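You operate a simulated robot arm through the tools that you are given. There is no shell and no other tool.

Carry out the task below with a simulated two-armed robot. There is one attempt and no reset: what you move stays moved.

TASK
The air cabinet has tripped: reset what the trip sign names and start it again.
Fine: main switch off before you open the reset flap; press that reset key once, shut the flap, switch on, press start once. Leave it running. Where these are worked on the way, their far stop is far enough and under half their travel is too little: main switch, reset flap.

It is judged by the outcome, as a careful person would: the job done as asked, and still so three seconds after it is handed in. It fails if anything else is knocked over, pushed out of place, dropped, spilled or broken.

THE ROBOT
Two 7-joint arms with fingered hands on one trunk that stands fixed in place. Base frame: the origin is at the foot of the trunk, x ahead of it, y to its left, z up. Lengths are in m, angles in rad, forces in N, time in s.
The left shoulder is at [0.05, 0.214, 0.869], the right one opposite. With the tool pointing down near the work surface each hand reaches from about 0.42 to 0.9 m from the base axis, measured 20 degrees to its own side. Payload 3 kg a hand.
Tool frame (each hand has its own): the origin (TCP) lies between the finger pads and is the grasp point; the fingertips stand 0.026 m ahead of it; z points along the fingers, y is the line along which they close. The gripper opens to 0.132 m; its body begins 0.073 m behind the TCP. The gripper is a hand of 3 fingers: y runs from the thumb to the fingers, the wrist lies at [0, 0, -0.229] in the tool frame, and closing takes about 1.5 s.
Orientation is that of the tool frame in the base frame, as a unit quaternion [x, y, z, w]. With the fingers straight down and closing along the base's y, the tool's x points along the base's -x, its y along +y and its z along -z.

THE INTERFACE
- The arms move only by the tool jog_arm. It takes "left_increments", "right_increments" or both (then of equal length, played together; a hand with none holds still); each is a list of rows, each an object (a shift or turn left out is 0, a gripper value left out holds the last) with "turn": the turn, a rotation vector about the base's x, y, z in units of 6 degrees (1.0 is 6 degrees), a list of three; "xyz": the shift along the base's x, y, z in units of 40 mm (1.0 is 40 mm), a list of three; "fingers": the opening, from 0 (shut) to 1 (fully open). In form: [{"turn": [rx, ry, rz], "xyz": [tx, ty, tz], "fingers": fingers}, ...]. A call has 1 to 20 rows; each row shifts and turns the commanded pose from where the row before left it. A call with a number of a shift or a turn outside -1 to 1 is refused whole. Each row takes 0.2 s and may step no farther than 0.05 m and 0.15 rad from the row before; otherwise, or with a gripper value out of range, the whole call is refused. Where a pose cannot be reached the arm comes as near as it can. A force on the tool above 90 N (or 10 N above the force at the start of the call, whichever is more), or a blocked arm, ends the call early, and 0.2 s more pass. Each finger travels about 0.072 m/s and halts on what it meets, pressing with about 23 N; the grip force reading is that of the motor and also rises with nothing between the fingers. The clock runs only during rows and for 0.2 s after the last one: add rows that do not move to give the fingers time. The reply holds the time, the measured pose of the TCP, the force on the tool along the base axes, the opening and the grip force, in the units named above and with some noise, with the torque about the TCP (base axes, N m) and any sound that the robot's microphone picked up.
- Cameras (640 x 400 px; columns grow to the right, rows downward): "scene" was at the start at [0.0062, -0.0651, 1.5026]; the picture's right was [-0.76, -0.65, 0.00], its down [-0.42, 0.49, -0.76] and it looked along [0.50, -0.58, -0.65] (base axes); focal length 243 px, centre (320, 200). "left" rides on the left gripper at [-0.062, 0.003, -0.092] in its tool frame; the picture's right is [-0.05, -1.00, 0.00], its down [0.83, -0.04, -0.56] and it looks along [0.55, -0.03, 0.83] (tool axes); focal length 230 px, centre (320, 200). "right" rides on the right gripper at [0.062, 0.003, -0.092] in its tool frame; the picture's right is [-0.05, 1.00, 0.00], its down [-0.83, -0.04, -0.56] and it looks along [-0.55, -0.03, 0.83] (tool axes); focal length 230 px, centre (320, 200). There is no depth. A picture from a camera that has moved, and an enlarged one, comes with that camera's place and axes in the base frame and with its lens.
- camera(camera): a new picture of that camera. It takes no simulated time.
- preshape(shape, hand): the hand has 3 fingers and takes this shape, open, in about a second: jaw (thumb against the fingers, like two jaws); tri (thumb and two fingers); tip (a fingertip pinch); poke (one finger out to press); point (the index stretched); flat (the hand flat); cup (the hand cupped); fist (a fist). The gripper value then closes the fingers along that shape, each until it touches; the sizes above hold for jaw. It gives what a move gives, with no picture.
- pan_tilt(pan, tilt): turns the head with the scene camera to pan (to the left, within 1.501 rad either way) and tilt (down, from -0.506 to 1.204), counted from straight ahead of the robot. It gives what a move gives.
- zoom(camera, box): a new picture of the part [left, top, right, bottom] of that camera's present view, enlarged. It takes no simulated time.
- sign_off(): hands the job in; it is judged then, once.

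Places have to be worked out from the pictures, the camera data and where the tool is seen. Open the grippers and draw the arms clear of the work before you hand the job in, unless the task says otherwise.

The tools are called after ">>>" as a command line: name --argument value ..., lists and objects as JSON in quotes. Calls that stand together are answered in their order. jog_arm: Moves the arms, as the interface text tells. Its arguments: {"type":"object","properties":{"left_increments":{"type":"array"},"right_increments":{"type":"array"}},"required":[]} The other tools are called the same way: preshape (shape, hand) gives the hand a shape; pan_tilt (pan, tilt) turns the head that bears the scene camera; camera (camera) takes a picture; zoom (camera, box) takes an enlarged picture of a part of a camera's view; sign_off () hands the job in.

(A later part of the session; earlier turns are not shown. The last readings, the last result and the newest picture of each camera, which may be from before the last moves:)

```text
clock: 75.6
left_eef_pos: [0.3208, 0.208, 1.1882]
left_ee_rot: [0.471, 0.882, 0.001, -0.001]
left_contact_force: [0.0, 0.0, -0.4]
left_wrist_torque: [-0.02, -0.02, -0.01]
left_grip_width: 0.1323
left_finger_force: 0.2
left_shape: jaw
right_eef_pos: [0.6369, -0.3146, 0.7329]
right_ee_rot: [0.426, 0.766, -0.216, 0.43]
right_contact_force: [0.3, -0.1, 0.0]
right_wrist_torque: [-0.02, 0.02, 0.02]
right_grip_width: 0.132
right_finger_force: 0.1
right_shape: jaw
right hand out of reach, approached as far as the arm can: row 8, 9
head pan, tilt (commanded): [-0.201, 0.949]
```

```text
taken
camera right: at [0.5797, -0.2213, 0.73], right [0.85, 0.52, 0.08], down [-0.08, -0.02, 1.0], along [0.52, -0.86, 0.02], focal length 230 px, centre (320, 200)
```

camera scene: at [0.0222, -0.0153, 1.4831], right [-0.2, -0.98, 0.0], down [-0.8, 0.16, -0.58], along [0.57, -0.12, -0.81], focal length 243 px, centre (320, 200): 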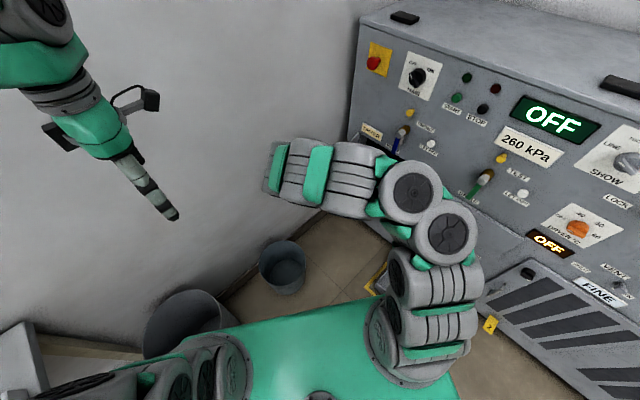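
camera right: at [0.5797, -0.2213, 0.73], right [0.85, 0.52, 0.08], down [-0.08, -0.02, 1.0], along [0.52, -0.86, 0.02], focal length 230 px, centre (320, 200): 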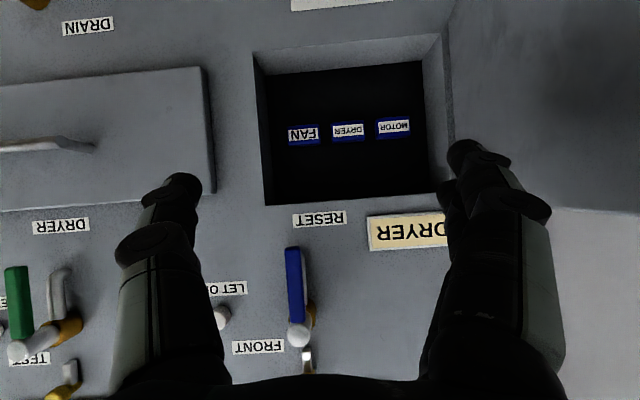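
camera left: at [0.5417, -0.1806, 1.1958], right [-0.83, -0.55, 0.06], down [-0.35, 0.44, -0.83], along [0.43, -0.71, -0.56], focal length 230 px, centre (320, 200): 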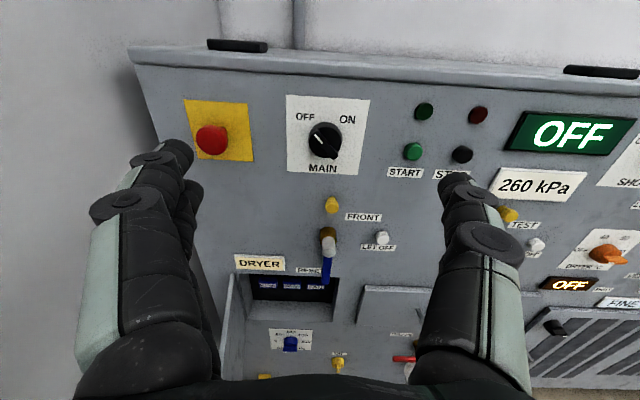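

The arm folded with its elbow to the left and the hand is pitched about 58° forward (32° below level), which is enough to reach into the recess. I set the right hand to poke here and look at the fingertip.

>>> preshape --shape "poke" --hand "right"

>>> jog_arm --right_increments '[{"xyz": [0, 0, 0]}, {"xyz": [0, 0, 0]}]'

>>> camera --camera "right"

>>> pan_tilt --pan -0.7 --tilt 0.9

>>> camera --camera "scene"

```text
clock: 76.5
left_eef_pos: [0.3203, 0.207, 1.1883]
left_ee_rot: [0.472, 0.882, 0.002, -0.002]
left_contact_force: [0.4, 0.4, 0.3]
left_wrist_torque: [0.0, -0.02, -0.01]
left_grip_width: 0.1322
left_finger_force: 0.1
left_shape: jaw
right_eef_pos: [0.6357, -0.3156, 0.7329]
right_ee_rot: [0.428, 0.766, -0.216, 0.429]
right_contact_force: [0.1, -0.6, -0.4]
right_wrist_torque: [0.0, -0.03, 0.0]
right_grip_width: 0.0
right_finger_force: 0.0
right_shape: poke
head pan, tilt (commanded): [-0.201, 0.949]
```

```text
clock: 77.1
left_eef_pos: [0.3199, 0.208, 1.1876]
left_ee_rot: [0.472, 0.882, 0.002, -0.002]
left_contact_force: [-0.5, -0.4, 0.0]
left_wrist_torque: [0.0, 0.01, 0.02]
left_grip_width: 0.1317
left_finger_force: 0.1
left_shape: jaw
right_eef_pos: [0.6358, -0.3155, 0.733]
right_ee_rot: [0.427, 0.766, -0.216, 0.429]
right_contact_force: [-0.3, 0.1, 0.1]
right_wrist_torque: [0.02, 0.02, 0.0]
right_grip_width: 0.0
right_finger_force: 0.1
right_shape: poke
head pan, tilt (commanded): [-0.201, 0.949]
```

```text
taken
camera right: at [0.5797, -0.2211, 0.73], right [0.85, 0.52, 0.08], down [-0.08, -0.02, 1.0], along [0.52, -0.86, 0.02], focal length 230 px, centre (320, 200)
```

right: 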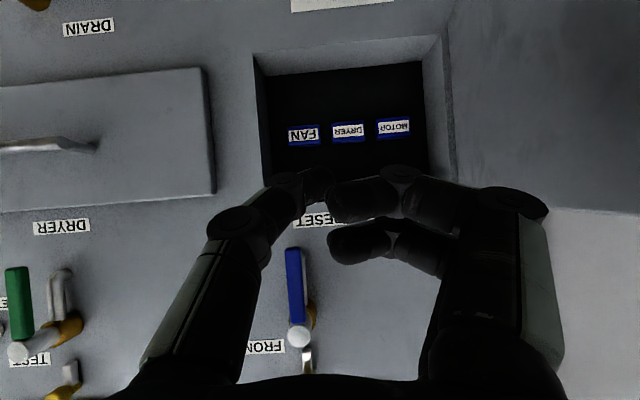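

```text
clock: 78.0
left_eef_pos: [0.3208, 0.2074, 1.188]
left_ee_rot: [0.472, 0.882, 0.002, -0.001]
left_contact_force: [-0.6, 0.6, -0.4]
left_wrist_torque: [0.0, -0.01, -0.01]
left_grip_width: 0.1319
left_finger_force: 0.1
left_shape: jaw
right_eef_pos: [0.6354, -0.3165, 0.7333]
right_ee_rot: [0.427, 0.765, -0.217, 0.43]
right_contact_force: [0.6, 0.3, -0.8]
right_wrist_torque: [0.03, 0.0, -0.01]
right_grip_width: 0.0
right_finger_force: 0.1
right_shape: poke
head pan, tilt (commanded): [-0.7, 0.901]
```

```text
taken
camera scene: at [0.0087, -0.0494, 1.4867], right [-0.64, -0.77, 0.0], down [-0.6, 0.5, -0.62], along [0.48, -0.4, -0.78], focal length 243 px, centre (320, 200)
```

scene: 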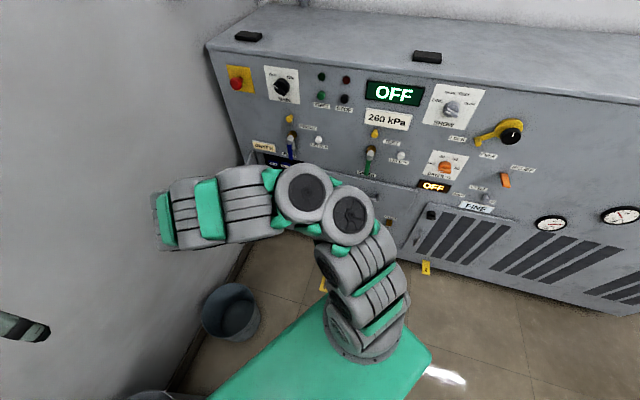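

Thumb tip is on the tool axis; the tool points 32° downward. I move diagonally toward the DRYER key — left, forward and slightly down — in a first half step.

>>> jog_arm --right_increments '[{"xyz": [0.5525, -0.535, -0.3225]}, {"xyz": [0.5525, -0.535, -0.3225]}, {"xyz": [0.5525, -0.535, -0.3225]}]'

>>> camera --camera "right"

>>> camera --camera "scene"

```text
clock: 78.8
left_eef_pos: [0.3205, 0.2083, 1.1873]
left_ee_rot: [0.471, 0.882, 0.002, -0.002]
left_contact_force: [0.2, -0.5, -0.5]
left_wrist_torque: [0.03, 0.01, -0.02]
left_grip_width: 0.1321
left_finger_force: 0.1
left_shape: jaw
right_eef_pos: [0.7026, -0.3779, 0.6944]
right_ee_rot: [0.427, 0.766, -0.216, 0.43]
right_contact_force: [-0.1, -0.6, -1.0]
right_wrist_torque: [0.02, 0.01, 0.04]
right_grip_width: 0.0
right_finger_force: 0.0
right_shape: poke
head pan, tilt (commanded): [-0.7, 0.901]
```

```text
taken
camera right: at [0.6467, -0.2844, 0.6914], right [0.85, 0.52, 0.08], down [-0.08, -0.02, 1.0], along [0.52, -0.86, 0.02], focal length 230 px, centre (320, 200)
```

right: 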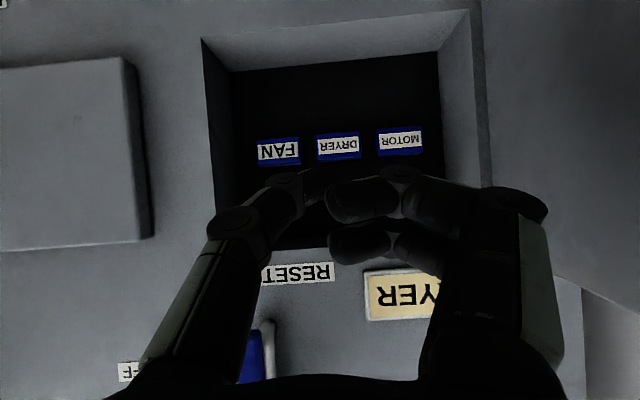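

```text
taken
camera scene: at [0.0087, -0.0495, 1.4867], right [-0.64, -0.77, 0.0], down [-0.6, 0.5, -0.62], along [0.48, -0.4, -0.78], focal length 243 px, centre (320, 200)
```

scene: 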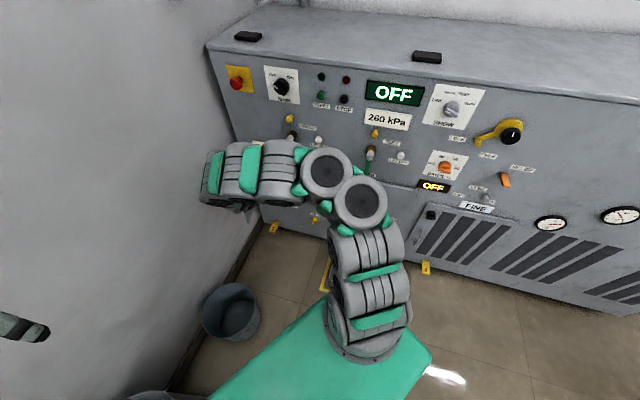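

Key confirmed at u≈0.399, z≈0.640. To keep the curled fingers away from the MOTOR key I yaw the hand about 15° so that the thumb leads more, then look again.

>>> jog_arm --right_increments '[{"turn": [0, 0, 0.85]}, {"turn": [0, 0, 0.85]}, {"turn": [0, 0, 0.85]}]'

>>> camera --camera "right"

>>> camera --camera "scene"

```text
clock: 79.6
left_eef_pos: [0.3198, 0.2085, 1.1876]
left_ee_rot: [0.472, 0.882, 0.002, -0.003]
left_contact_force: [0.1, -0.6, 0.0]
left_wrist_torque: [0.01, 0.03, 0.02]
left_grip_width: 0.132
left_finger_force: 0.2
left_shape: jaw
right_eef_pos: [0.7024, -0.3798, 0.6933]
right_ee_rot: [0.321, 0.815, -0.158, 0.456]
right_contact_force: [-0.1, 0.9, 0.4]
right_wrist_torque: [-0.03, 0.01, -0.03]
right_grip_width: 0.0002
right_finger_force: 0.1
right_shape: poke
head pan, tilt (commanded): [-0.7, 0.901]
```

```text
taken
camera right: at [0.6231, -0.3033, 0.6911], right [0.69, 0.72, 0.08], down [-0.07, -0.04, 1.0], along [0.72, -0.69, 0.02], focal length 230 px, centre (320, 200)
```

right: 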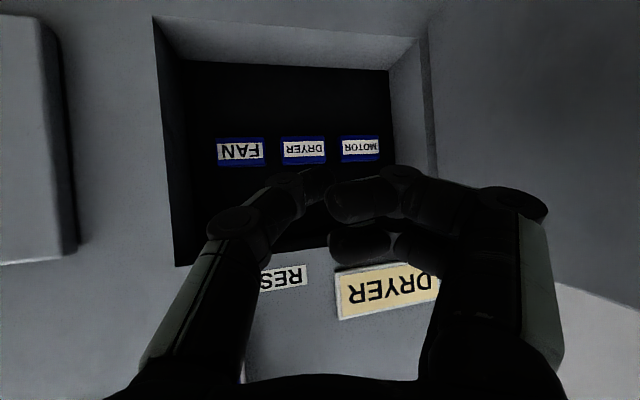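

```text
taken
camera scene: at [0.0086, -0.0494, 1.4867], right [-0.64, -0.76, 0.0], down [-0.6, 0.5, -0.62], along [0.48, -0.4, -0.78], focal length 243 px, centre (320, 200)
```

scene: 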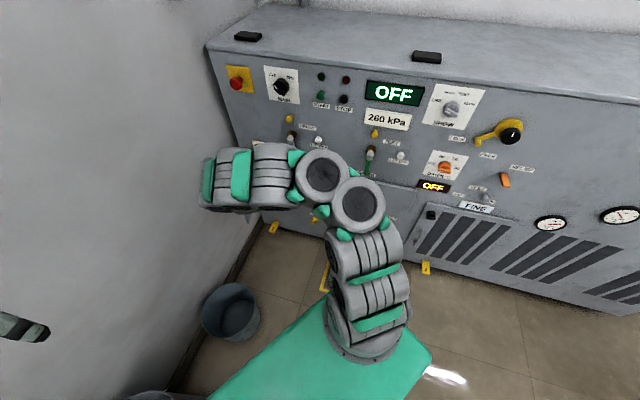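

The yaw took. Now the tip is at about n=0.723; I advance it to 3 cm before the key, aimed at u=0.394, z=0.640.

>>> jog_arm --right_increments '[{"xyz": [0.47, -0.575, -0.333]}, {"xyz": [0.47, -0.575, -0.333]}, {"xyz": [0.47, -0.575, -0.333]}]'

>>> camera --camera "right"

>>> camera --camera "scene"

```text
clock: 80.4
left_eef_pos: [0.321, 0.2081, 1.1873]
left_ee_rot: [0.472, 0.882, 0.002, -0.002]
left_contact_force: [0.2, -0.1, -0.2]
left_wrist_torque: [0.01, -0.02, 0.01]
left_grip_width: 0.1317
left_finger_force: 0.0
left_shape: jaw
right_eef_pos: [0.758, -0.4481, 0.6537]
right_ee_rot: [0.321, 0.815, -0.158, 0.455]
right_contact_force: [-0.4, 0.3, -1.2]
right_wrist_torque: [0.01, 0.01, 0.01]
right_grip_width: 0.0
right_finger_force: 0.0
right_shape: poke
head pan, tilt (commanded): [-0.7, 0.901]
```

```text
taken
camera right: at [0.678, -0.373, 0.6515], right [0.69, 0.72, 0.08], down [-0.07, -0.04, 1.0], along [0.72, -0.69, 0.02], focal length 230 px, centre (320, 200)
```

right: 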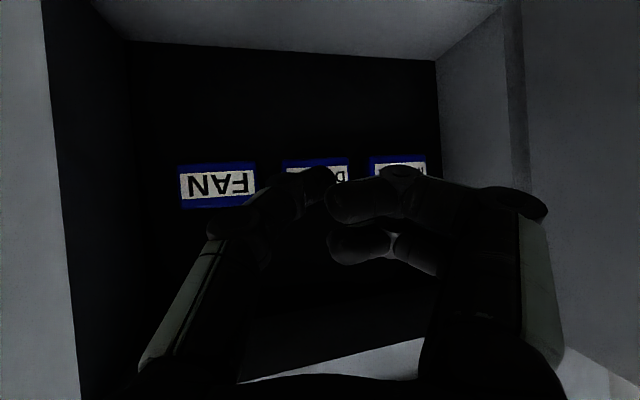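

```text
taken
camera scene: at [0.0087, -0.0495, 1.4867], right [-0.64, -0.77, 0.0], down [-0.6, 0.5, -0.62], along [0.48, -0.4, -0.78], focal length 243 px, centre (320, 200)
```

scene: 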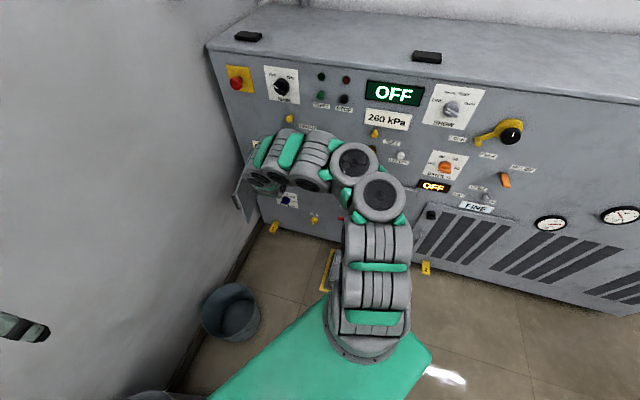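

The thumb tip overlaps the DRYER key in the hand's view, as computed. I zoom to verify alignment before pressing.

>>> zoom --camera "right" --box '[170, 120, 450, 270]'

>>> zoom --camera "scene" --box '[220, 110, 380, 240]'

```text
2.29 times, centred on (310, 195) of right
camera zoom: at [0.678, -0.373, 0.6515], right [0.69, 0.72, 0.08], down [-0.07, -0.04, 1.0], along [0.72, -0.69, 0.02], focal length 526 px, centre (343, 211)
```

zoom: 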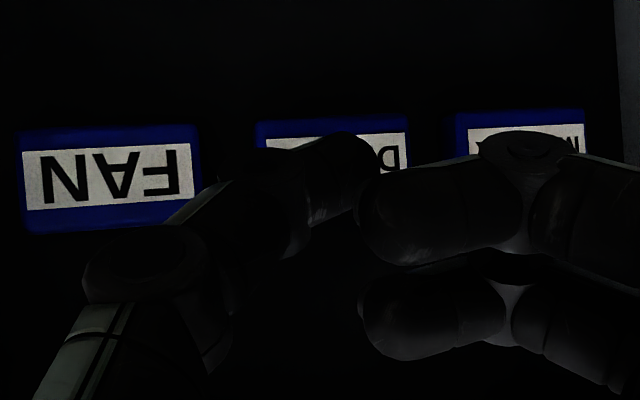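

```text
3.08 times, centred on (300, 175) of scene
camera zoom: at [0.0087, -0.0495, 1.4867], right [-0.64, -0.77, 0.0], down [-0.6, 0.5, -0.62], along [0.48, -0.4, -0.78], focal length 747 px, centre (382, 277)
```

zoom: 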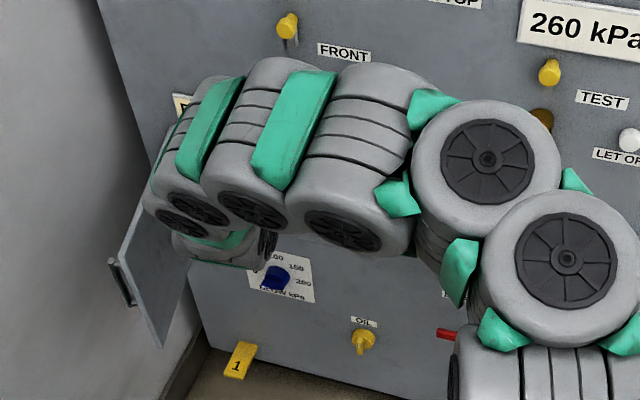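

Alignment is right, and the fingers sit behind and above the neighbouring MOTOR key. I approach slowly to about 5 mm from the key face.

>>> jog_arm --right_increments '[{"xyz": [0.19, -0.26, 0]}, {"xyz": [0.19, -0.26, 0]}]'

>>> zoom --camera "right" --box '[170, 120, 450, 270]'

```text
clock: 81.0
left_eef_pos: [0.3202, 0.208, 1.1878]
left_ee_rot: [0.472, 0.882, 0.002, -0.002]
left_contact_force: [0.3, 0.3, 0.2]
left_wrist_torque: [-0.02, 0.02, 0.01]
left_grip_width: 0.1319
left_finger_force: 0.1
left_shape: jaw
right_eef_pos: [0.7744, -0.4695, 0.6555]
right_ee_rot: [0.321, 0.815, -0.157, 0.455]
right_contact_force: [-0.7, 0.4, 0.4]
right_wrist_torque: [0.01, 0.0, -0.01]
right_grip_width: 0.0
right_finger_force: 0.0
right_shape: poke
head pan, tilt (commanded): [-0.7, 0.901]
```

```text
2.29 times, centred on (310, 195) of right
camera zoom: at [0.6943, -0.3942, 0.6524], right [0.69, 0.72, 0.08], down [-0.07, -0.04, 1.0], along [0.72, -0.69, 0.02], focal length 526 px, centre (343, 211)
```

zoom: 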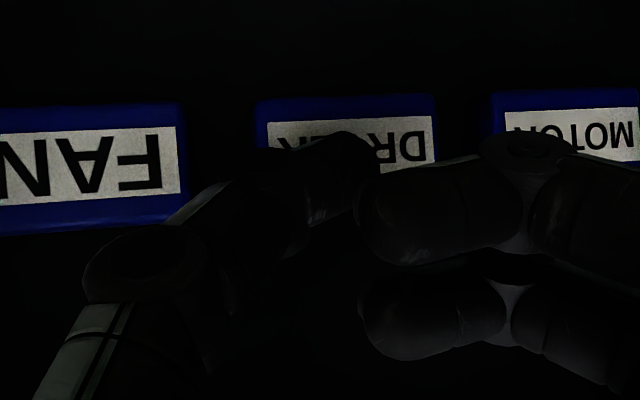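

No contact yet; the thumb tip is centred over the DRYER key. I press forward in small steps, watching the force.

>>> jog_arm --right_increments '[{"xyz": [0.06, -0.09, 0]}, {"xyz": [0.06, -0.09, 0]}]'

```text
clock: 81.6
left_eef_pos: [0.3202, 0.2075, 1.1875]
left_ee_rot: [0.472, 0.882, 0.003, -0.002]
left_contact_force: [-0.9, 0.1, 0.1]
left_wrist_torque: [-0.01, 0.0, 0.0]
left_grip_width: 0.1322
left_finger_force: 0.1
left_shape: jaw
right_eef_pos: [0.7784, -0.4756, 0.6548]
right_ee_rot: [0.321, 0.815, -0.157, 0.455]
right_contact_force: [-4.5, 3.8, 0.7]
right_wrist_torque: [0.03, 0.02, 0.04]
right_grip_width: 0.0002
right_finger_force: 0.1
right_shape: poke
head pan, tilt (commanded): [-0.7, 0.901]
heard: click
```

A click was heard with about 6 N on the tip. I check that it is the DRYER key that is pushed, then withdraw straight back.

>>> zoom --camera "right" --box '[170, 120, 450, 270]'

>>> jog_arm --right_increments '[{"xyz": [-0.15, 0.22, 0]}, {"xyz": [-0.45, 0.6, 0.1]}, {"xyz": [-0.47, 0.575, 0.333]}, {"xyz": [-0.47, 0.575, 0.333]}, {"xyz": [-0.47, 0.575, 0.333]}]'

>>> camera --camera "right"

>>> camera --camera "scene"

```text
2.29 times, centred on (310, 195) of right
camera zoom: at [0.6996, -0.4002, 0.6522], right [0.69, 0.72, 0.08], down [-0.07, -0.04, 1.0], along [0.72, -0.69, 0.02], focal length 526 px, centre (343, 211)
```

zoom: 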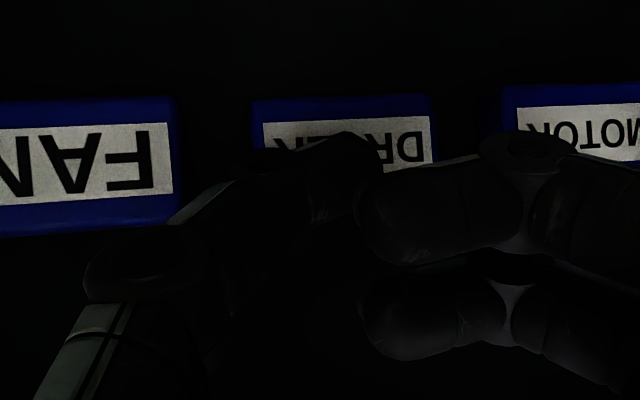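

```text
clock: 82.8
left_eef_pos: [0.3204, 0.2065, 1.1885]
left_ee_rot: [0.472, 0.882, 0.003, -0.002]
left_contact_force: [0.4, 0.4, -1.3]
left_wrist_torque: [-0.03, -0.05, -0.01]
left_grip_width: 0.1318
left_finger_force: 0.0
left_shape: jaw
right_eef_pos: [0.6988, -0.3737, 0.6996]
right_ee_rot: [0.323, 0.815, -0.158, 0.455]
right_contact_force: [-0.2, 0.3, 0.1]
right_wrist_torque: [-0.01, -0.01, -0.02]
right_grip_width: 0.0
right_finger_force: 0.1
right_shape: poke
head pan, tilt (commanded): [-0.7, 0.901]
```

```text
taken
camera right: at [0.6185, -0.2983, 0.6974], right [0.69, 0.72, 0.08], down [-0.07, -0.04, 1.0], along [0.72, -0.69, 0.02], focal length 230 px, centre (320, 200)
```

right: 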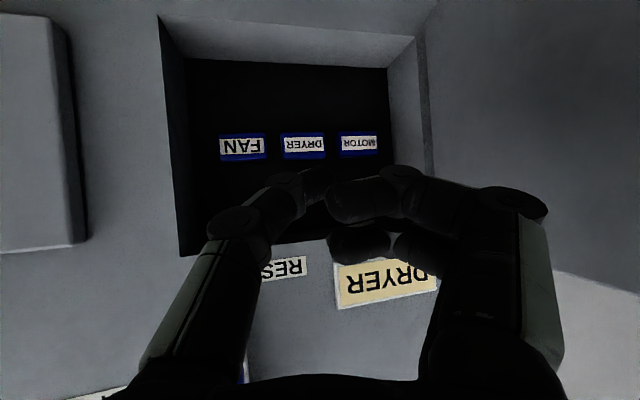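

```text
taken
camera scene: at [0.0086, -0.0494, 1.4867], right [-0.64, -0.76, 0.0], down [-0.6, 0.5, -0.62], along [0.47, -0.4, -0.78], focal length 243 px, centre (320, 200)
```

scene: 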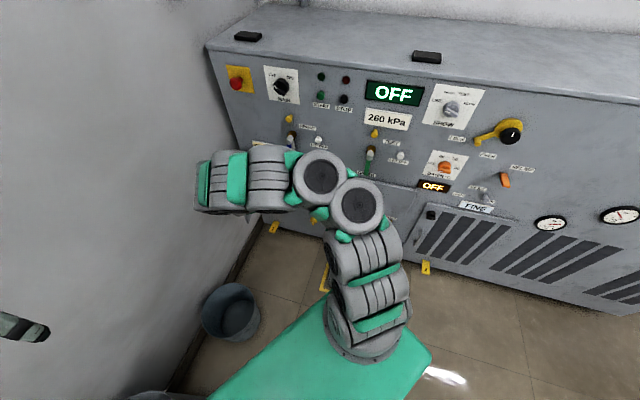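

The click came with only the thumb on the DRYER key, and I've withdrawn. Now I take the right arm back out the way it came: unyaw, un-pitch while rising.

>>> jog_arm --right_increments '[{"xyz": [-0.526, 0.484, 0.278], "turn": [0, 0, -0.85]}, {"xyz": [-0.526, 0.484, 0.278], "turn": [0, 0, -0.85]}, {"xyz": [-0.526, 0.484, 0.278], "turn": [0, 0, -0.85]}, {"xyz": [-0.03, 0.02, 0.29], "turn": [0.836, 0.549, 0]}, {"xyz": [-0.03, 0.02, 0.29], "turn": [0.836, 0.549, 0]}, {"xyz": [-0.03, 0.02, 0.29], "turn": [0.836, 0.549, 0]}, {"xyz": [-0.03, 0.02, 0.29], "turn": [0.836, 0.549, 0]}, {"xyz": [-0.03, 0.02, 0.29], "turn": [0.836, 0.549, 0]}, {"xyz": [-0.03, 0.02, 0.29], "turn": [0.836, 0.549, 0]}, {"xyz": [-0.03, 0.02, 0.29], "turn": [0.836, 0.549, 0]}, {"xyz": [-0.03, 0.02, 0.29], "turn": [0.836, 0.549, 0]}, {"xyz": [-0.03, 0.02, 0.29], "turn": [0.836, 0.549, 0]}, {"xyz": [-0.03, 0.02, 0.29], "turn": [0.7, 0.46, 0]}]'

>>> camera --camera "scene"

>>> camera --camera "right"

```text
clock: 85.6
left_eef_pos: [0.3201, 0.2072, 1.1863]
left_ee_rot: [0.472, 0.882, 0.002, -0.001]
left_contact_force: [-0.5, 0.0, 1.1]
left_wrist_torque: [0.01, -0.02, -0.03]
left_grip_width: 0.132
left_finger_force: 0.0
left_shape: jaw
right_eef_pos: [0.6213, -0.309, 0.8473]
right_ee_rot: [0.49, 0.871, 0.012, -0.01]
right_contact_force: [0.2, 0.6, 0.2]
right_wrist_torque: [-0.01, 0.0, -0.03]
right_grip_width: 0.0001
right_finger_force: 0.0
right_shape: poke
head pan, tilt (commanded): [-0.7, 0.901]
```

```text
taken
camera scene: at [0.0086, -0.0494, 1.4867], right [-0.64, -0.76, 0.0], down [-0.6, 0.5, -0.62], along [0.48, -0.4, -0.78], focal length 243 px, centre (320, 200)
```

scene: 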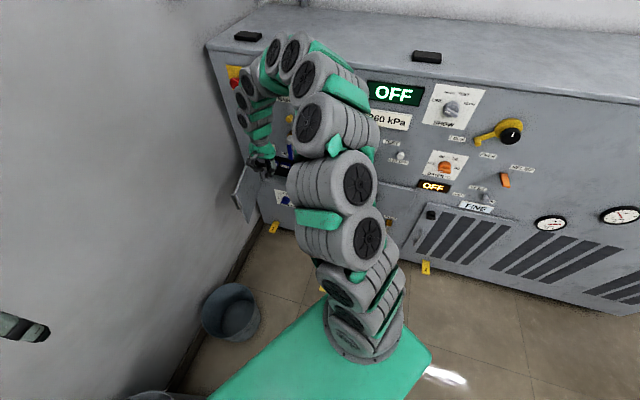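

```text
taken
camera right: at [0.5944, -0.2582, 0.9409], right [0.88, 0.47, 0.01], down [0.4, -0.75, 0.53], along [0.26, -0.46, -0.85], focal length 230 px, centre (320, 200)
```

right: 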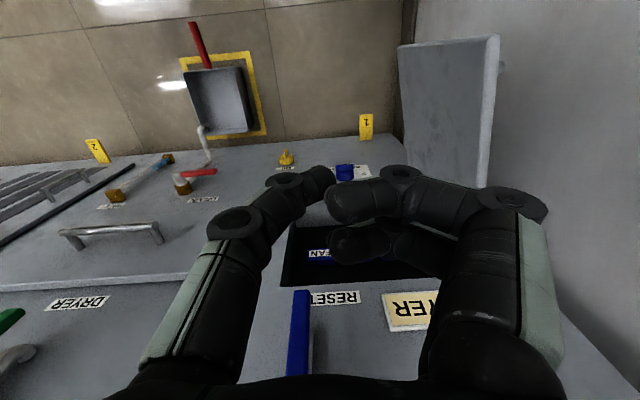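

The right hand points down again, beside the open flap (free edge at u≈0.476, n≈0.54, about 79° open). Handy position: I open it to a half-open jaw and bring it above the flap's top edge, to swing the flap toward closed from above.

>>> preshape --shape "jaw" --hand "right"

>>> jog_arm --right_increments '[{"xyz": [0, 0, 0.7], "fingers": 0.55}, {"xyz": [0, 0, 0.6]}, {"xyz": [0.587, 0.61, 0]}, {"xyz": [0.587, 0.61, 0]}, {"xyz": [0.587, 0.61, 0]}, {"xyz": [0.587, 0.61, 0]}]'

>>> camera --camera "right"

>>> camera --camera "scene"

```text
clock: 86.5
left_eef_pos: [0.32, 0.2088, 1.1876]
left_ee_rot: [0.472, 0.882, 0.002, -0.003]
left_contact_force: [0.0, 0.7, -0.1]
left_wrist_torque: [0.0, 0.02, 0.0]
left_grip_width: 0.1318
left_finger_force: 0.0
left_shape: jaw
right_eef_pos: [0.6228, -0.3084, 0.846]
right_ee_rot: [0.49, 0.871, 0.011, -0.009]
right_contact_force: [-0.1, -0.1, -1.4]
right_wrist_torque: [0.02, -0.02, -0.01]
right_grip_width: 0.1319
right_finger_force: 0.1
right_shape: jaw
head pan, tilt (commanded): [-0.7, 0.901]
```

```text
clock: 87.9
left_eef_pos: [0.3202, 0.2079, 1.1874]
left_ee_rot: [0.472, 0.882, 0.002, -0.002]
left_contact_force: [-0.6, -0.5, -0.2]
left_wrist_torque: [0.02, 0.04, -0.04]
left_grip_width: 0.1323
left_finger_force: 0.1
left_shape: jaw
right_eef_pos: [0.7183, -0.2123, 0.8987]
right_ee_rot: [0.49, 0.872, 0.011, -0.009]
right_contact_force: [0.3, 0.2, -0.3]
right_wrist_torque: [0.02, 0.02, 0.04]
right_grip_width: 0.0733
right_finger_force: 0.1
right_shape: jaw
head pan, tilt (commanded): [-0.7, 0.901]
```

```text
taken
camera right: at [0.6902, -0.1614, 0.9917], right [0.88, 0.47, 0.01], down [0.4, -0.75, 0.53], along [0.26, -0.47, -0.85], focal length 230 px, centre (320, 200)
```

right: 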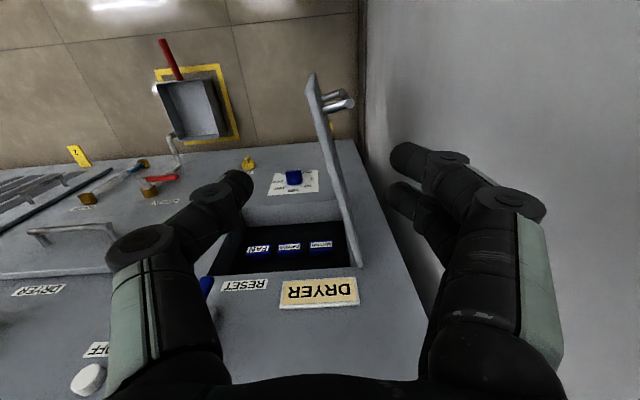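

```text
taken
camera scene: at [0.0087, -0.0494, 1.4867], right [-0.64, -0.76, 0.0], down [-0.6, 0.5, -0.62], along [0.48, -0.4, -0.78], focal length 243 px, centre (320, 200)
```

scene: 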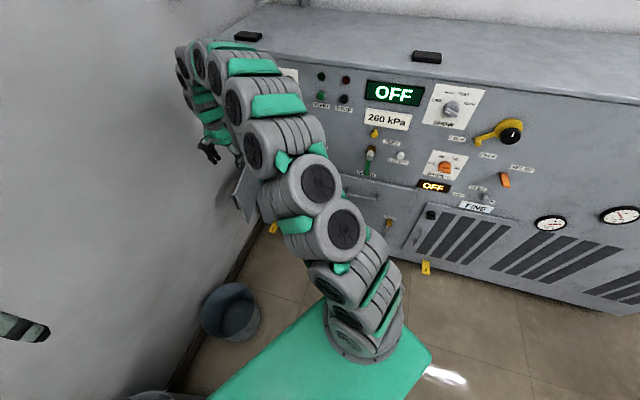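

The flap's top edge lies centred between the open jaws. I lower the hand so the fingers straddle the flap's top edge, above its handle.

>>> jog_arm --right_increments '[{"xyz": [0, 0, -0.9]}, {"xyz": [0, 0, -0.9]}, {"xyz": [0, 0, -0.9]}, {"xyz": [0, 0, -0.9]}]'

>>> camera --camera "right"

```text
clock: 88.9
left_eef_pos: [0.3211, 0.2077, 1.1881]
left_ee_rot: [0.472, 0.882, 0.001, -0.002]
left_contact_force: [0.6, -0.1, 0.0]
left_wrist_torque: [0.0, -0.01, 0.0]
left_grip_width: 0.1321
left_finger_force: 0.0
left_shape: jaw
right_eef_pos: [0.7191, -0.2107, 0.7541]
right_ee_rot: [0.491, 0.871, 0.011, -0.009]
right_contact_force: [-0.4, -0.7, -0.1]
right_wrist_torque: [-0.03, 0.02, -0.02]
right_grip_width: 0.0727
right_finger_force: 0.0
right_shape: jaw
head pan, tilt (commanded): [-0.7, 0.901]
```

```text
taken
camera right: at [0.6897, -0.1609, 0.8479], right [0.88, 0.47, 0.01], down [0.4, -0.75, 0.53], along [0.26, -0.47, -0.85], focal length 230 px, centre (320, 200)
```

right: 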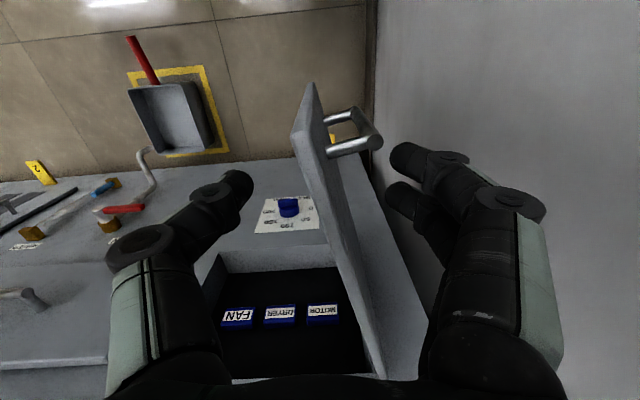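

The fingers straddle the flap just above the handle. I narrow the jaws a little and swing the flap toward closed along its arc, turning the hand with it.

>>> jog_arm --right_increments '[{"fingers": 0.3}, {"xyz": [0, 0, 0]}, {"xyz": [-0.329, -0.369, 0], "turn": [0, 0, 0.7]}, {"xyz": [-0.329, -0.369, 0], "turn": [0, 0, 0.7]}, {"xyz": [-0.268, -0.431, 0], "turn": [0, 0, 0.8]}, {"xyz": [-0.268, -0.431, 0], "turn": [0, 0, 0.8]}]'

>>> camera --camera "right"

>>> camera --camera "scene"

```text
clock: 90.3
left_eef_pos: [0.3205, 0.2075, 1.1889]
left_ee_rot: [0.472, 0.882, 0.002, -0.002]
left_contact_force: [-1.1, -0.1, -0.1]
left_wrist_torque: [-0.02, 0.02, 0.02]
left_grip_width: 0.1321
left_finger_force: 0.0
left_shape: jaw
right_eef_pos: [0.6719, -0.2737, 0.7563]
right_ee_rot: [0.348, 0.937, 0.009, -0.009]
right_contact_force: [-0.8, -0.4, 0.1]
right_wrist_torque: [0.0, 0.01, 0.01]
right_grip_width: 0.04
right_finger_force: 0.0
right_shape: jaw
head pan, tilt (commanded): [-0.7, 0.901]
```

```text
taken
camera right: at [0.6297, -0.2346, 0.85], right [0.69, 0.72, 0.01], down [0.61, -0.59, 0.53], along [0.39, -0.36, -0.85], focal length 230 px, centre (320, 200)
```

right: 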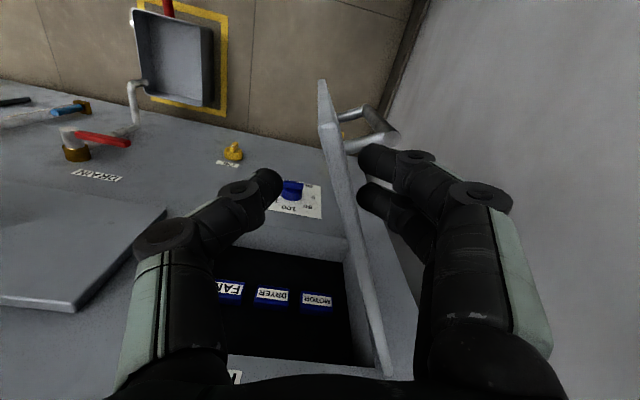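

```text
taken
camera scene: at [0.0086, -0.0494, 1.4867], right [-0.64, -0.77, 0.0], down [-0.6, 0.5, -0.62], along [0.48, -0.4, -0.78], focal length 243 px, centre (320, 200)
```

scene: 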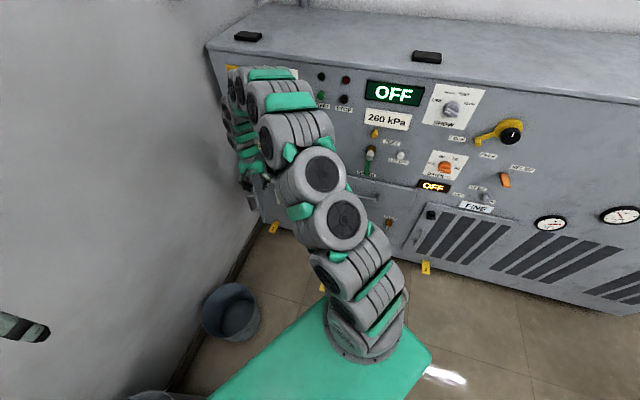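

The flap follows (about 65° now). I take it a bit further, to about 52°, staying clear of the blue lever above the recess.

>>> jog_arm --right_increments '[{"xyz": [-0.17, -0.42, 0], "turn": [0, 0, 0.5]}, {"xyz": [-0.17, -0.42, 0], "turn": [0, 0, 0.5]}]'

>>> camera --camera "right"

```text
clock: 90.9
left_eef_pos: [0.3202, 0.2083, 1.1875]
left_ee_rot: [0.472, 0.882, 0.001, -0.001]
left_contact_force: [-0.1, -0.4, 0.1]
left_wrist_torque: [-0.01, 0.0, 0.05]
left_grip_width: 0.1319
left_finger_force: 0.1
left_shape: jaw
right_eef_pos: [0.6564, -0.3081, 0.755]
right_ee_rot: [0.298, 0.954, 0.009, -0.009]
right_contact_force: [0.3, -0.2, -0.5]
right_wrist_torque: [0.01, -0.02, 0.02]
right_grip_width: 0.04
right_finger_force: 0.0
right_shape: jaw
head pan, tilt (commanded): [-0.7, 0.901]
```

```text
taken
camera right: at [0.6101, -0.2735, 0.8488], right [0.61, 0.79, 0.01], down [0.67, -0.52, 0.53], along [0.43, -0.32, -0.85], focal length 230 px, centre (320, 200)
```

right: 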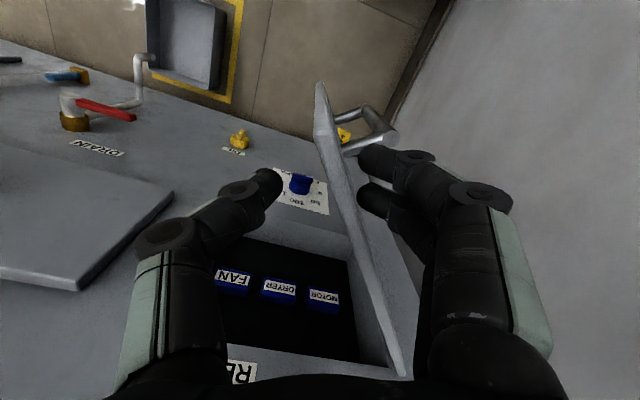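

The flap is now about 54° open. I lift the right hand off it, unturn it, and withdraw the right arm to its parking place on the right.

>>> jog_arm --right_increments '[{"xyz": [0, 0, 0.7]}, {"xyz": [0, 0, 0.8]}, {"xyz": [-0.3, 0.4, 0.7], "turn": [0, 0, -0.8]}, {"xyz": [-0.5, 0.3, 0.6], "turn": [0, 0, -0.8]}, {"xyz": [-0.75, 0.0, 0.5], "turn": [0, 0, -0.8]}, {"xyz": [-0.8, -0.18, 0.5], "turn": [0, 0, -0.8]}, {"xyz": [-0.8, -0.2, 0.5], "turn": [0, 0, -0.8]}, {"xyz": [-0.8, -0.2, 0.5], "turn": [0, 0, -0.2]}, {"xyz": [-0.8, -0.2, 0.5]}, {"xyz": [-0.8, -0.2, 0.5]}, {"xyz": [-0.8, -0.2, 0.5]}]'

>>> camera --camera "scene"

```text
clock: 93.3
left_eef_pos: [0.3201, 0.2074, 1.1885]
left_ee_rot: [0.471, 0.882, 0.002, -0.002]
left_contact_force: [0.4, -0.2, 0.3]
left_wrist_torque: [-0.04, 0.02, 0.03]
left_grip_width: 0.132
left_finger_force: 0.0
left_shape: jaw
right_eef_pos: [0.4016, -0.3278, 1.0095]
right_ee_rot: [0.5, 0.866, 0.012, -0.009]
right_contact_force: [-1.2, 0.0, -0.2]
right_wrist_torque: [0.01, -0.02, 0.0]
right_grip_width: 0.0399
right_finger_force: 0.1
right_shape: jaw
head pan, tilt (commanded): [-0.7, 0.901]
```

```text
taken
camera scene: at [0.0086, -0.0494, 1.4867], right [-0.64, -0.76, 0.0], down [-0.6, 0.5, -0.62], along [0.48, -0.4, -0.78], focal length 243 px, centre (320, 200)
```

scene: 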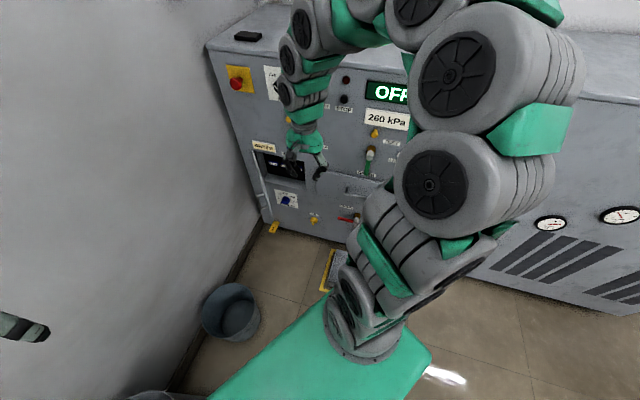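

Right hand is clear of the flap and lever. I send it on to its parking place while the left arm starts back toward the panel.

>>> jog_arm --right_increments '[{"xyz": [-0.727, -0.59, 0.545]}, {"xyz": [-0.727, -0.59, 0.545]}, {"xyz": [-0.727, -0.59, 0.545]}, {"xyz": [-0.727, -0.59, 0.545]}, {"xyz": [-0.727, -0.59, 0.545]}, {"xyz": [-0.727, -0.59, 0.545]}, {"xyz": [-0.727, -0.59, 0.545]}, {"xyz": [-0.727, -0.59, 0.545]}, {"xyz": [-0.727, -0.59, 0.545]}, {"xyz": [-0.727, -0.59, 0.545]}, {"xyz": [-0.727, -0.59, 0.545]}]' --left_increments '[{"xyz": [0, 0, 0]}, {"xyz": [0, 0, 0]}, {"xyz": [0, 0, 0]}, {"xyz": [0, 0, 0]}, {"xyz": [0, 0, 0]}, {"xyz": [0, 0, 0]}, {"xyz": [0.48, -0.88, 0]}, {"xyz": [0.48, -0.88, 0]}, {"xyz": [0.48, -0.88, 0]}, {"xyz": [0.48, -0.88, 0]}, {"xyz": [0.48, -0.88, 0]}]'

>>> pan_tilt --pan -0.35 --tilt 0.9

>>> camera --camera "scene"

```text
clock: 95.7
left_eef_pos: [0.4157, 0.0315, 1.1884]
left_ee_rot: [0.472, 0.882, 0.003, -0.002]
left_contact_force: [0.0, 0.1, 0.4]
left_wrist_torque: [0.01, 0.01, -0.02]
left_grip_width: 0.1321
left_finger_force: 0.0
left_shape: jaw
right_eef_pos: [0.0821, -0.5862, 1.2475]
right_ee_rot: [0.5, 0.866, 0.011, -0.009]
right_contact_force: [-0.3, 0.2, -0.2]
right_wrist_torque: [-0.04, 0.02, -0.01]
right_grip_width: 0.0398
right_finger_force: 0.2
right_shape: jaw
head pan, tilt (commanded): [-0.7, 0.901]
```

```text
clock: 96.6
left_eef_pos: [0.4163, 0.0313, 1.1882]
left_ee_rot: [0.472, 0.882, 0.002, -0.003]
left_contact_force: [-1.0, 0.4, -1.1]
left_wrist_torque: [-0.01, -0.01, -0.02]
left_grip_width: 0.132
left_finger_force: 0.0
left_shape: jaw
right_eef_pos: [0.0823, -0.5856, 1.248]
right_ee_rot: [0.5, 0.866, 0.011, -0.008]
right_contact_force: [-0.7, 0.0, -0.6]
right_wrist_torque: [0.04, -0.02, -0.02]
right_grip_width: 0.0398
right_finger_force: 0.1
right_shape: jaw
head pan, tilt (commanded): [-0.351, 0.901]
```

```text
taken
camera scene: at [0.0218, -0.0268, 1.4867], right [-0.34, -0.94, 0.0], down [-0.74, 0.27, -0.62], along [0.58, -0.21, -0.78], focal length 243 px, centre (320, 200)
```

scene: 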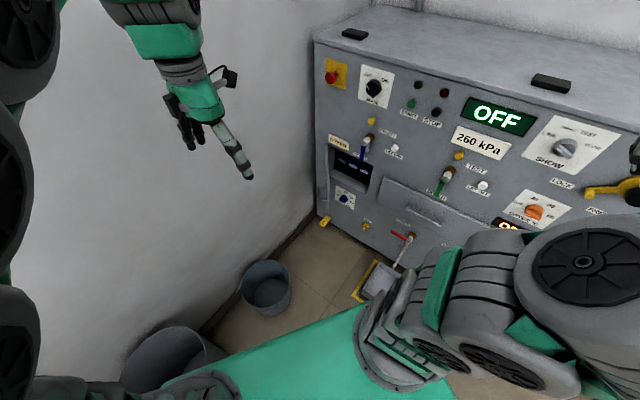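

Both arms are free. I pitch the left hand toward the panel again, ending further left and about 0.28 m out, ready to take the flap's handle.

>>> jog_arm --left_increments '[{"xyz": [0.34, -0.41, -0.1], "turn": [-0.836, -0.549, 0]}, {"xyz": [0.34, -0.41, -0.1], "turn": [-0.836, -0.549, 0]}, {"xyz": [0.34, -0.41, -0.1], "turn": [-0.836, -0.549, 0]}, {"xyz": [0.34, -0.41, -0.1], "turn": [-0.836, -0.549, 0]}, {"xyz": [0.34, -0.41, -0.1], "turn": [-0.836, -0.549, 0]}, {"xyz": [0.34, -0.41, -0.1], "turn": [-0.836, -0.549, 0]}, {"xyz": [0.34, -0.41, -0.1], "turn": [-0.836, -0.549, 0]}, {"xyz": [0.34, -0.41, -0.1], "turn": [-0.836, -0.549, 0]}, {"xyz": [0.34, -0.41, -0.1], "turn": [-0.836, -0.549, 0]}, {"xyz": [0.34, -0.41, -0.1], "turn": [-0.836, -0.549, 0]}, {"xyz": [0.34, -0.41, -0.1], "turn": [-0.836, -0.549, 0]}, {"xyz": [0.34, -0.41, -0.1], "turn": [-0.836, -0.549, 0]}, {"xyz": [0.34, -0.41, -0.1], "turn": [-0.836, -0.549, 0]}, {"xyz": [0.34, -0.41, -0.1], "turn": [-0.836, -0.549, 0]}, {"xyz": [0.34, -0.41, -0.1], "turn": [-0.836, -0.549, 0]}]'

>>> camera --camera "left"

>>> camera --camera "scene"

```text
clock: 99.8
left_eef_pos: [0.6221, -0.1991, 1.1252]
left_ee_rot: [0.335, 0.646, -0.317, 0.608]
left_contact_force: [0.5, -0.3, -1.2]
left_wrist_torque: [0.0, 0.0, -0.02]
left_grip_width: 0.132
left_finger_force: 0.1
left_shape: jaw
left hand out of reach, approached as far as the arm can: row 13, 14
right_eef_pos: [0.0818, -0.5857, 1.2475]
right_ee_rot: [0.501, 0.865, 0.011, -0.008]
right_contact_force: [0.6, -0.4, 0.5]
right_wrist_torque: [-0.01, 0.06, 0.03]
right_grip_width: 0.04
right_finger_force: 0.0
right_shape: jaw
head pan, tilt (commanded): [-0.351, 0.901]
```

```text
taken
camera left: at [0.5741, -0.1242, 1.1924], right [-0.82, -0.57, 0.05], down [-0.38, 0.47, -0.8], along [0.43, -0.67, -0.6], focal length 230 px, centre (320, 200)
```

left: 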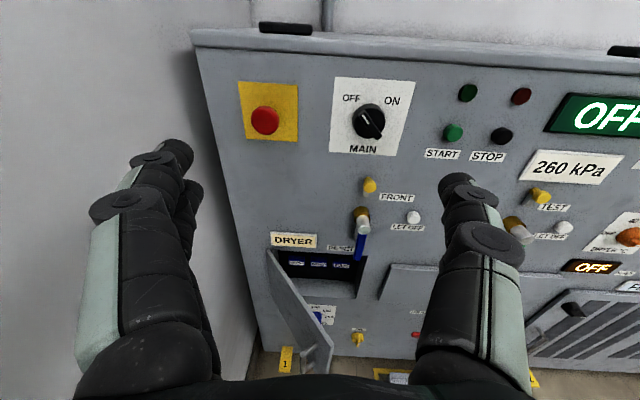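

```text
taken
camera scene: at [0.0219, -0.0267, 1.4867], right [-0.34, -0.94, 0.0], down [-0.74, 0.27, -0.62], along [0.58, -0.21, -0.78], focal length 243 px, centre (320, 200)
```

scene: 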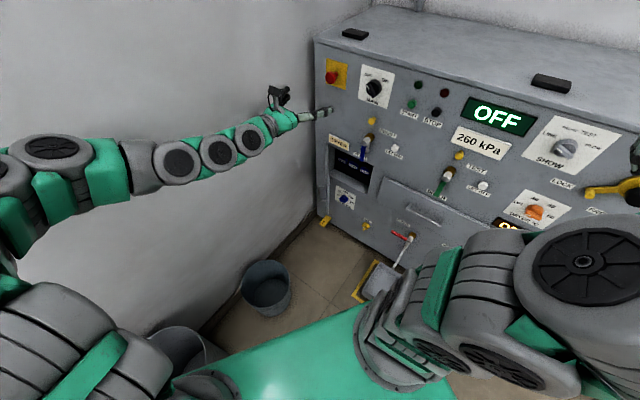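

I lower the half-open left hand in front of the flap's handle, keeping about 5 cm short of it.

>>> jog_arm --left_increments '[{"xyz": [0.023, 0.04, -0.99], "fingers": 0.5}, {"xyz": [0.023, 0.04, -0.99]}, {"xyz": [0.023, 0.04, -0.99]}, {"xyz": [0.023, 0.04, -0.99]}, {"xyz": [0.023, 0.04, -0.99]}, {"xyz": [0.023, 0.04, -0.99]}, {"xyz": [0.023, 0.04, -0.99]}, {"xyz": [0.023, 0.04, -0.99]}, {"xyz": [0.023, 0.04, -0.99]}, {"xyz": [0.023, 0.04, -0.99]}, {"xyz": [0.023, 0.04, -0.99]}, {"xyz": [0.023, 0.04, -0.99]}]'

>>> camera --camera "left"

>>> camera --camera "scene"

```text
clock: 102.4
left_eef_pos: [0.6307, -0.1815, 0.6511]
left_ee_rot: [0.337, 0.645, -0.318, 0.608]
left_contact_force: [0.8, -0.5, 0.3]
left_wrist_torque: [0.03, 0.01, -0.01]
left_grip_width: 0.0663
left_finger_force: 0.1
left_shape: jaw
right_eef_pos: [0.0827, -0.585, 1.2472]
right_ee_rot: [0.5, 0.866, 0.011, -0.008]
right_contact_force: [0.0, 0.6, -0.4]
right_wrist_torque: [-0.01, -0.01, -0.01]
right_grip_width: 0.0398
right_finger_force: 0.2
right_shape: jaw
head pan, tilt (commanded): [-0.351, 0.901]
```

```text
taken
camera left: at [0.5828, -0.107, 0.7179], right [-0.82, -0.57, 0.05], down [-0.38, 0.47, -0.8], along [0.43, -0.67, -0.6], focal length 230 px, centre (320, 200)
```

left: 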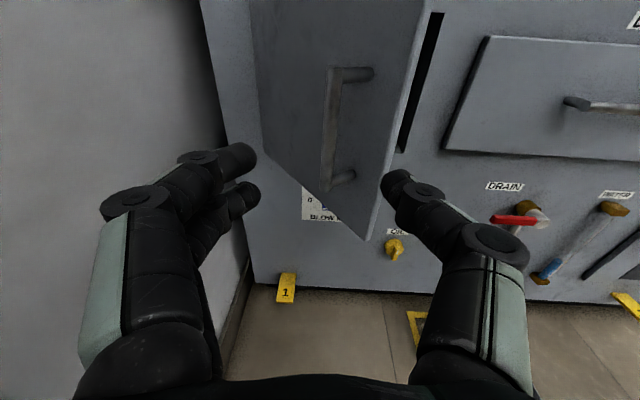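

```text
taken
camera scene: at [0.0218, -0.0268, 1.4867], right [-0.34, -0.94, 0.0], down [-0.74, 0.27, -0.62], along [0.58, -0.21, -0.78], focal length 243 px, centre (320, 200)
```

scene: 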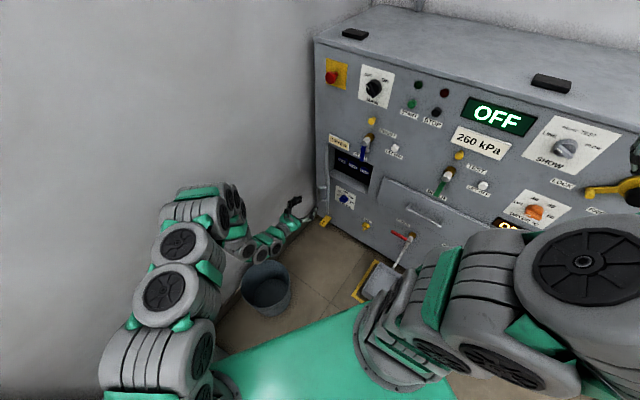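

The handle is right between the fingers (bar at u≈0.423, n≈0.58). I advance 7 cm and close around it.

>>> jog_arm --left_increments '[{"xyz": [0.44, -0.76, 0]}, {"xyz": [0.44, -0.76, 0]}, {"fingers": 0.0}, {"xyz": [0, 0, 0]}, {"xyz": [0, 0, 0]}, {"xyz": [0, 0, 0]}]'

>>> camera --camera "left"

>>> zoom --camera "scene" --box '[260, 120, 400, 240]'

```text
clock: 103.8
left_eef_pos: [0.6657, -0.2434, 0.6513]
left_ee_rot: [0.336, 0.645, -0.317, 0.608]
left_contact_force: [-3.8, 1.1, 0.0]
left_wrist_torque: [-0.05, -0.05, -0.04]
left_grip_width: 0.0022
left_finger_force: 23.4
left_shape: jaw
right_eef_pos: [0.0818, -0.5859, 1.2471]
right_ee_rot: [0.5, 0.866, 0.012, -0.008]
right_contact_force: [-0.8, 0.7, -0.8]
right_wrist_torque: [0.0, 0.01, -0.02]
right_grip_width: 0.04
right_finger_force: 0.1
right_shape: jaw
head pan, tilt (commanded): [-0.351, 0.901]
```

```text
taken
camera left: at [0.6174, -0.1687, 0.7183], right [-0.82, -0.57, 0.05], down [-0.38, 0.47, -0.8], along [0.43, -0.67, -0.6], focal length 230 px, centre (320, 200)
```

left: 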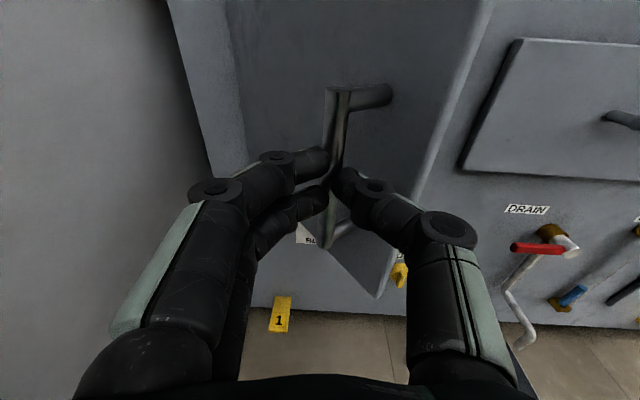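

```text
3.33 times, centred on (330, 180) of scene
camera zoom: at [0.0217, -0.0267, 1.4867], right [-0.34, -0.94, 0.0], down [-0.74, 0.27, -0.62], along [0.58, -0.21, -0.78], focal length 809 px, centre (287, 267)
```

zoom: 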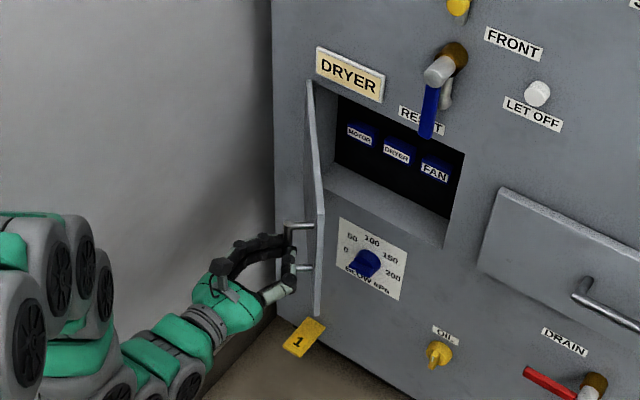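

The handle is held. I swing the flap closed along its arc, in two stages.

>>> jog_arm --left_increments '[{"xyz": [-0.238, -0.454, 0]}, {"xyz": [-0.238, -0.454, 0]}, {"xyz": [-0.155, -0.489, 0]}, {"xyz": [-0.155, -0.489, 0]}, {"xyz": [-0.069, -0.508, 0]}, {"xyz": [-0.069, -0.508, 0]}]'

>>> camera --camera "left"

>>> zoom --camera "scene" --box '[260, 120, 400, 240]'

```text
clock: 105.2
left_eef_pos: [0.6289, -0.3573, 0.6537]
left_ee_rot: [0.335, 0.645, -0.317, 0.609]
left_contact_force: [-0.2, -0.1, 0.5]
left_wrist_torque: [-0.01, 0.01, -0.06]
left_grip_width: 0.0
left_finger_force: 23.1
left_shape: jaw
right_eef_pos: [0.0817, -0.5867, 1.247]
right_ee_rot: [0.5, 0.866, 0.011, -0.009]
right_contact_force: [-0.4, 0.6, 0.4]
right_wrist_torque: [0.03, -0.02, 0.01]
right_grip_width: 0.0397
right_finger_force: 0.1
right_shape: jaw
head pan, tilt (commanded): [-0.351, 0.901]
```

```text
taken
camera left: at [0.5815, -0.2822, 0.7202], right [-0.82, -0.58, 0.05], down [-0.38, 0.47, -0.8], along [0.43, -0.67, -0.6], focal length 230 px, centre (320, 200)
```

left: 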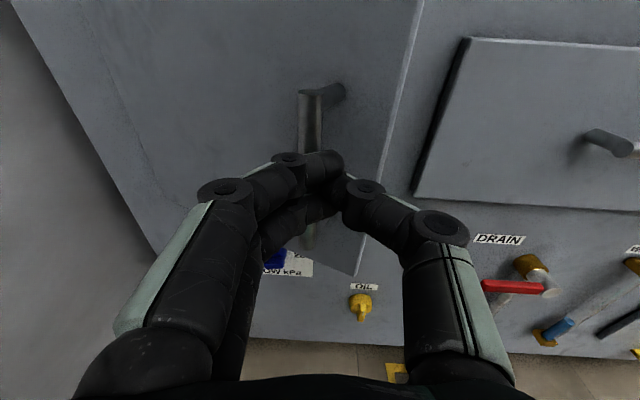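

```text
3.33 times, centred on (330, 180) of scene
camera zoom: at [0.0218, -0.0268, 1.4867], right [-0.34, -0.94, 0.0], down [-0.74, 0.27, -0.62], along [0.58, -0.21, -0.78], focal length 809 px, centre (287, 267)
```

zoom: 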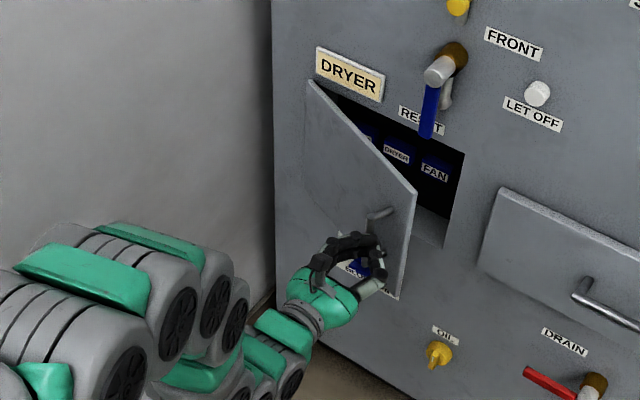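

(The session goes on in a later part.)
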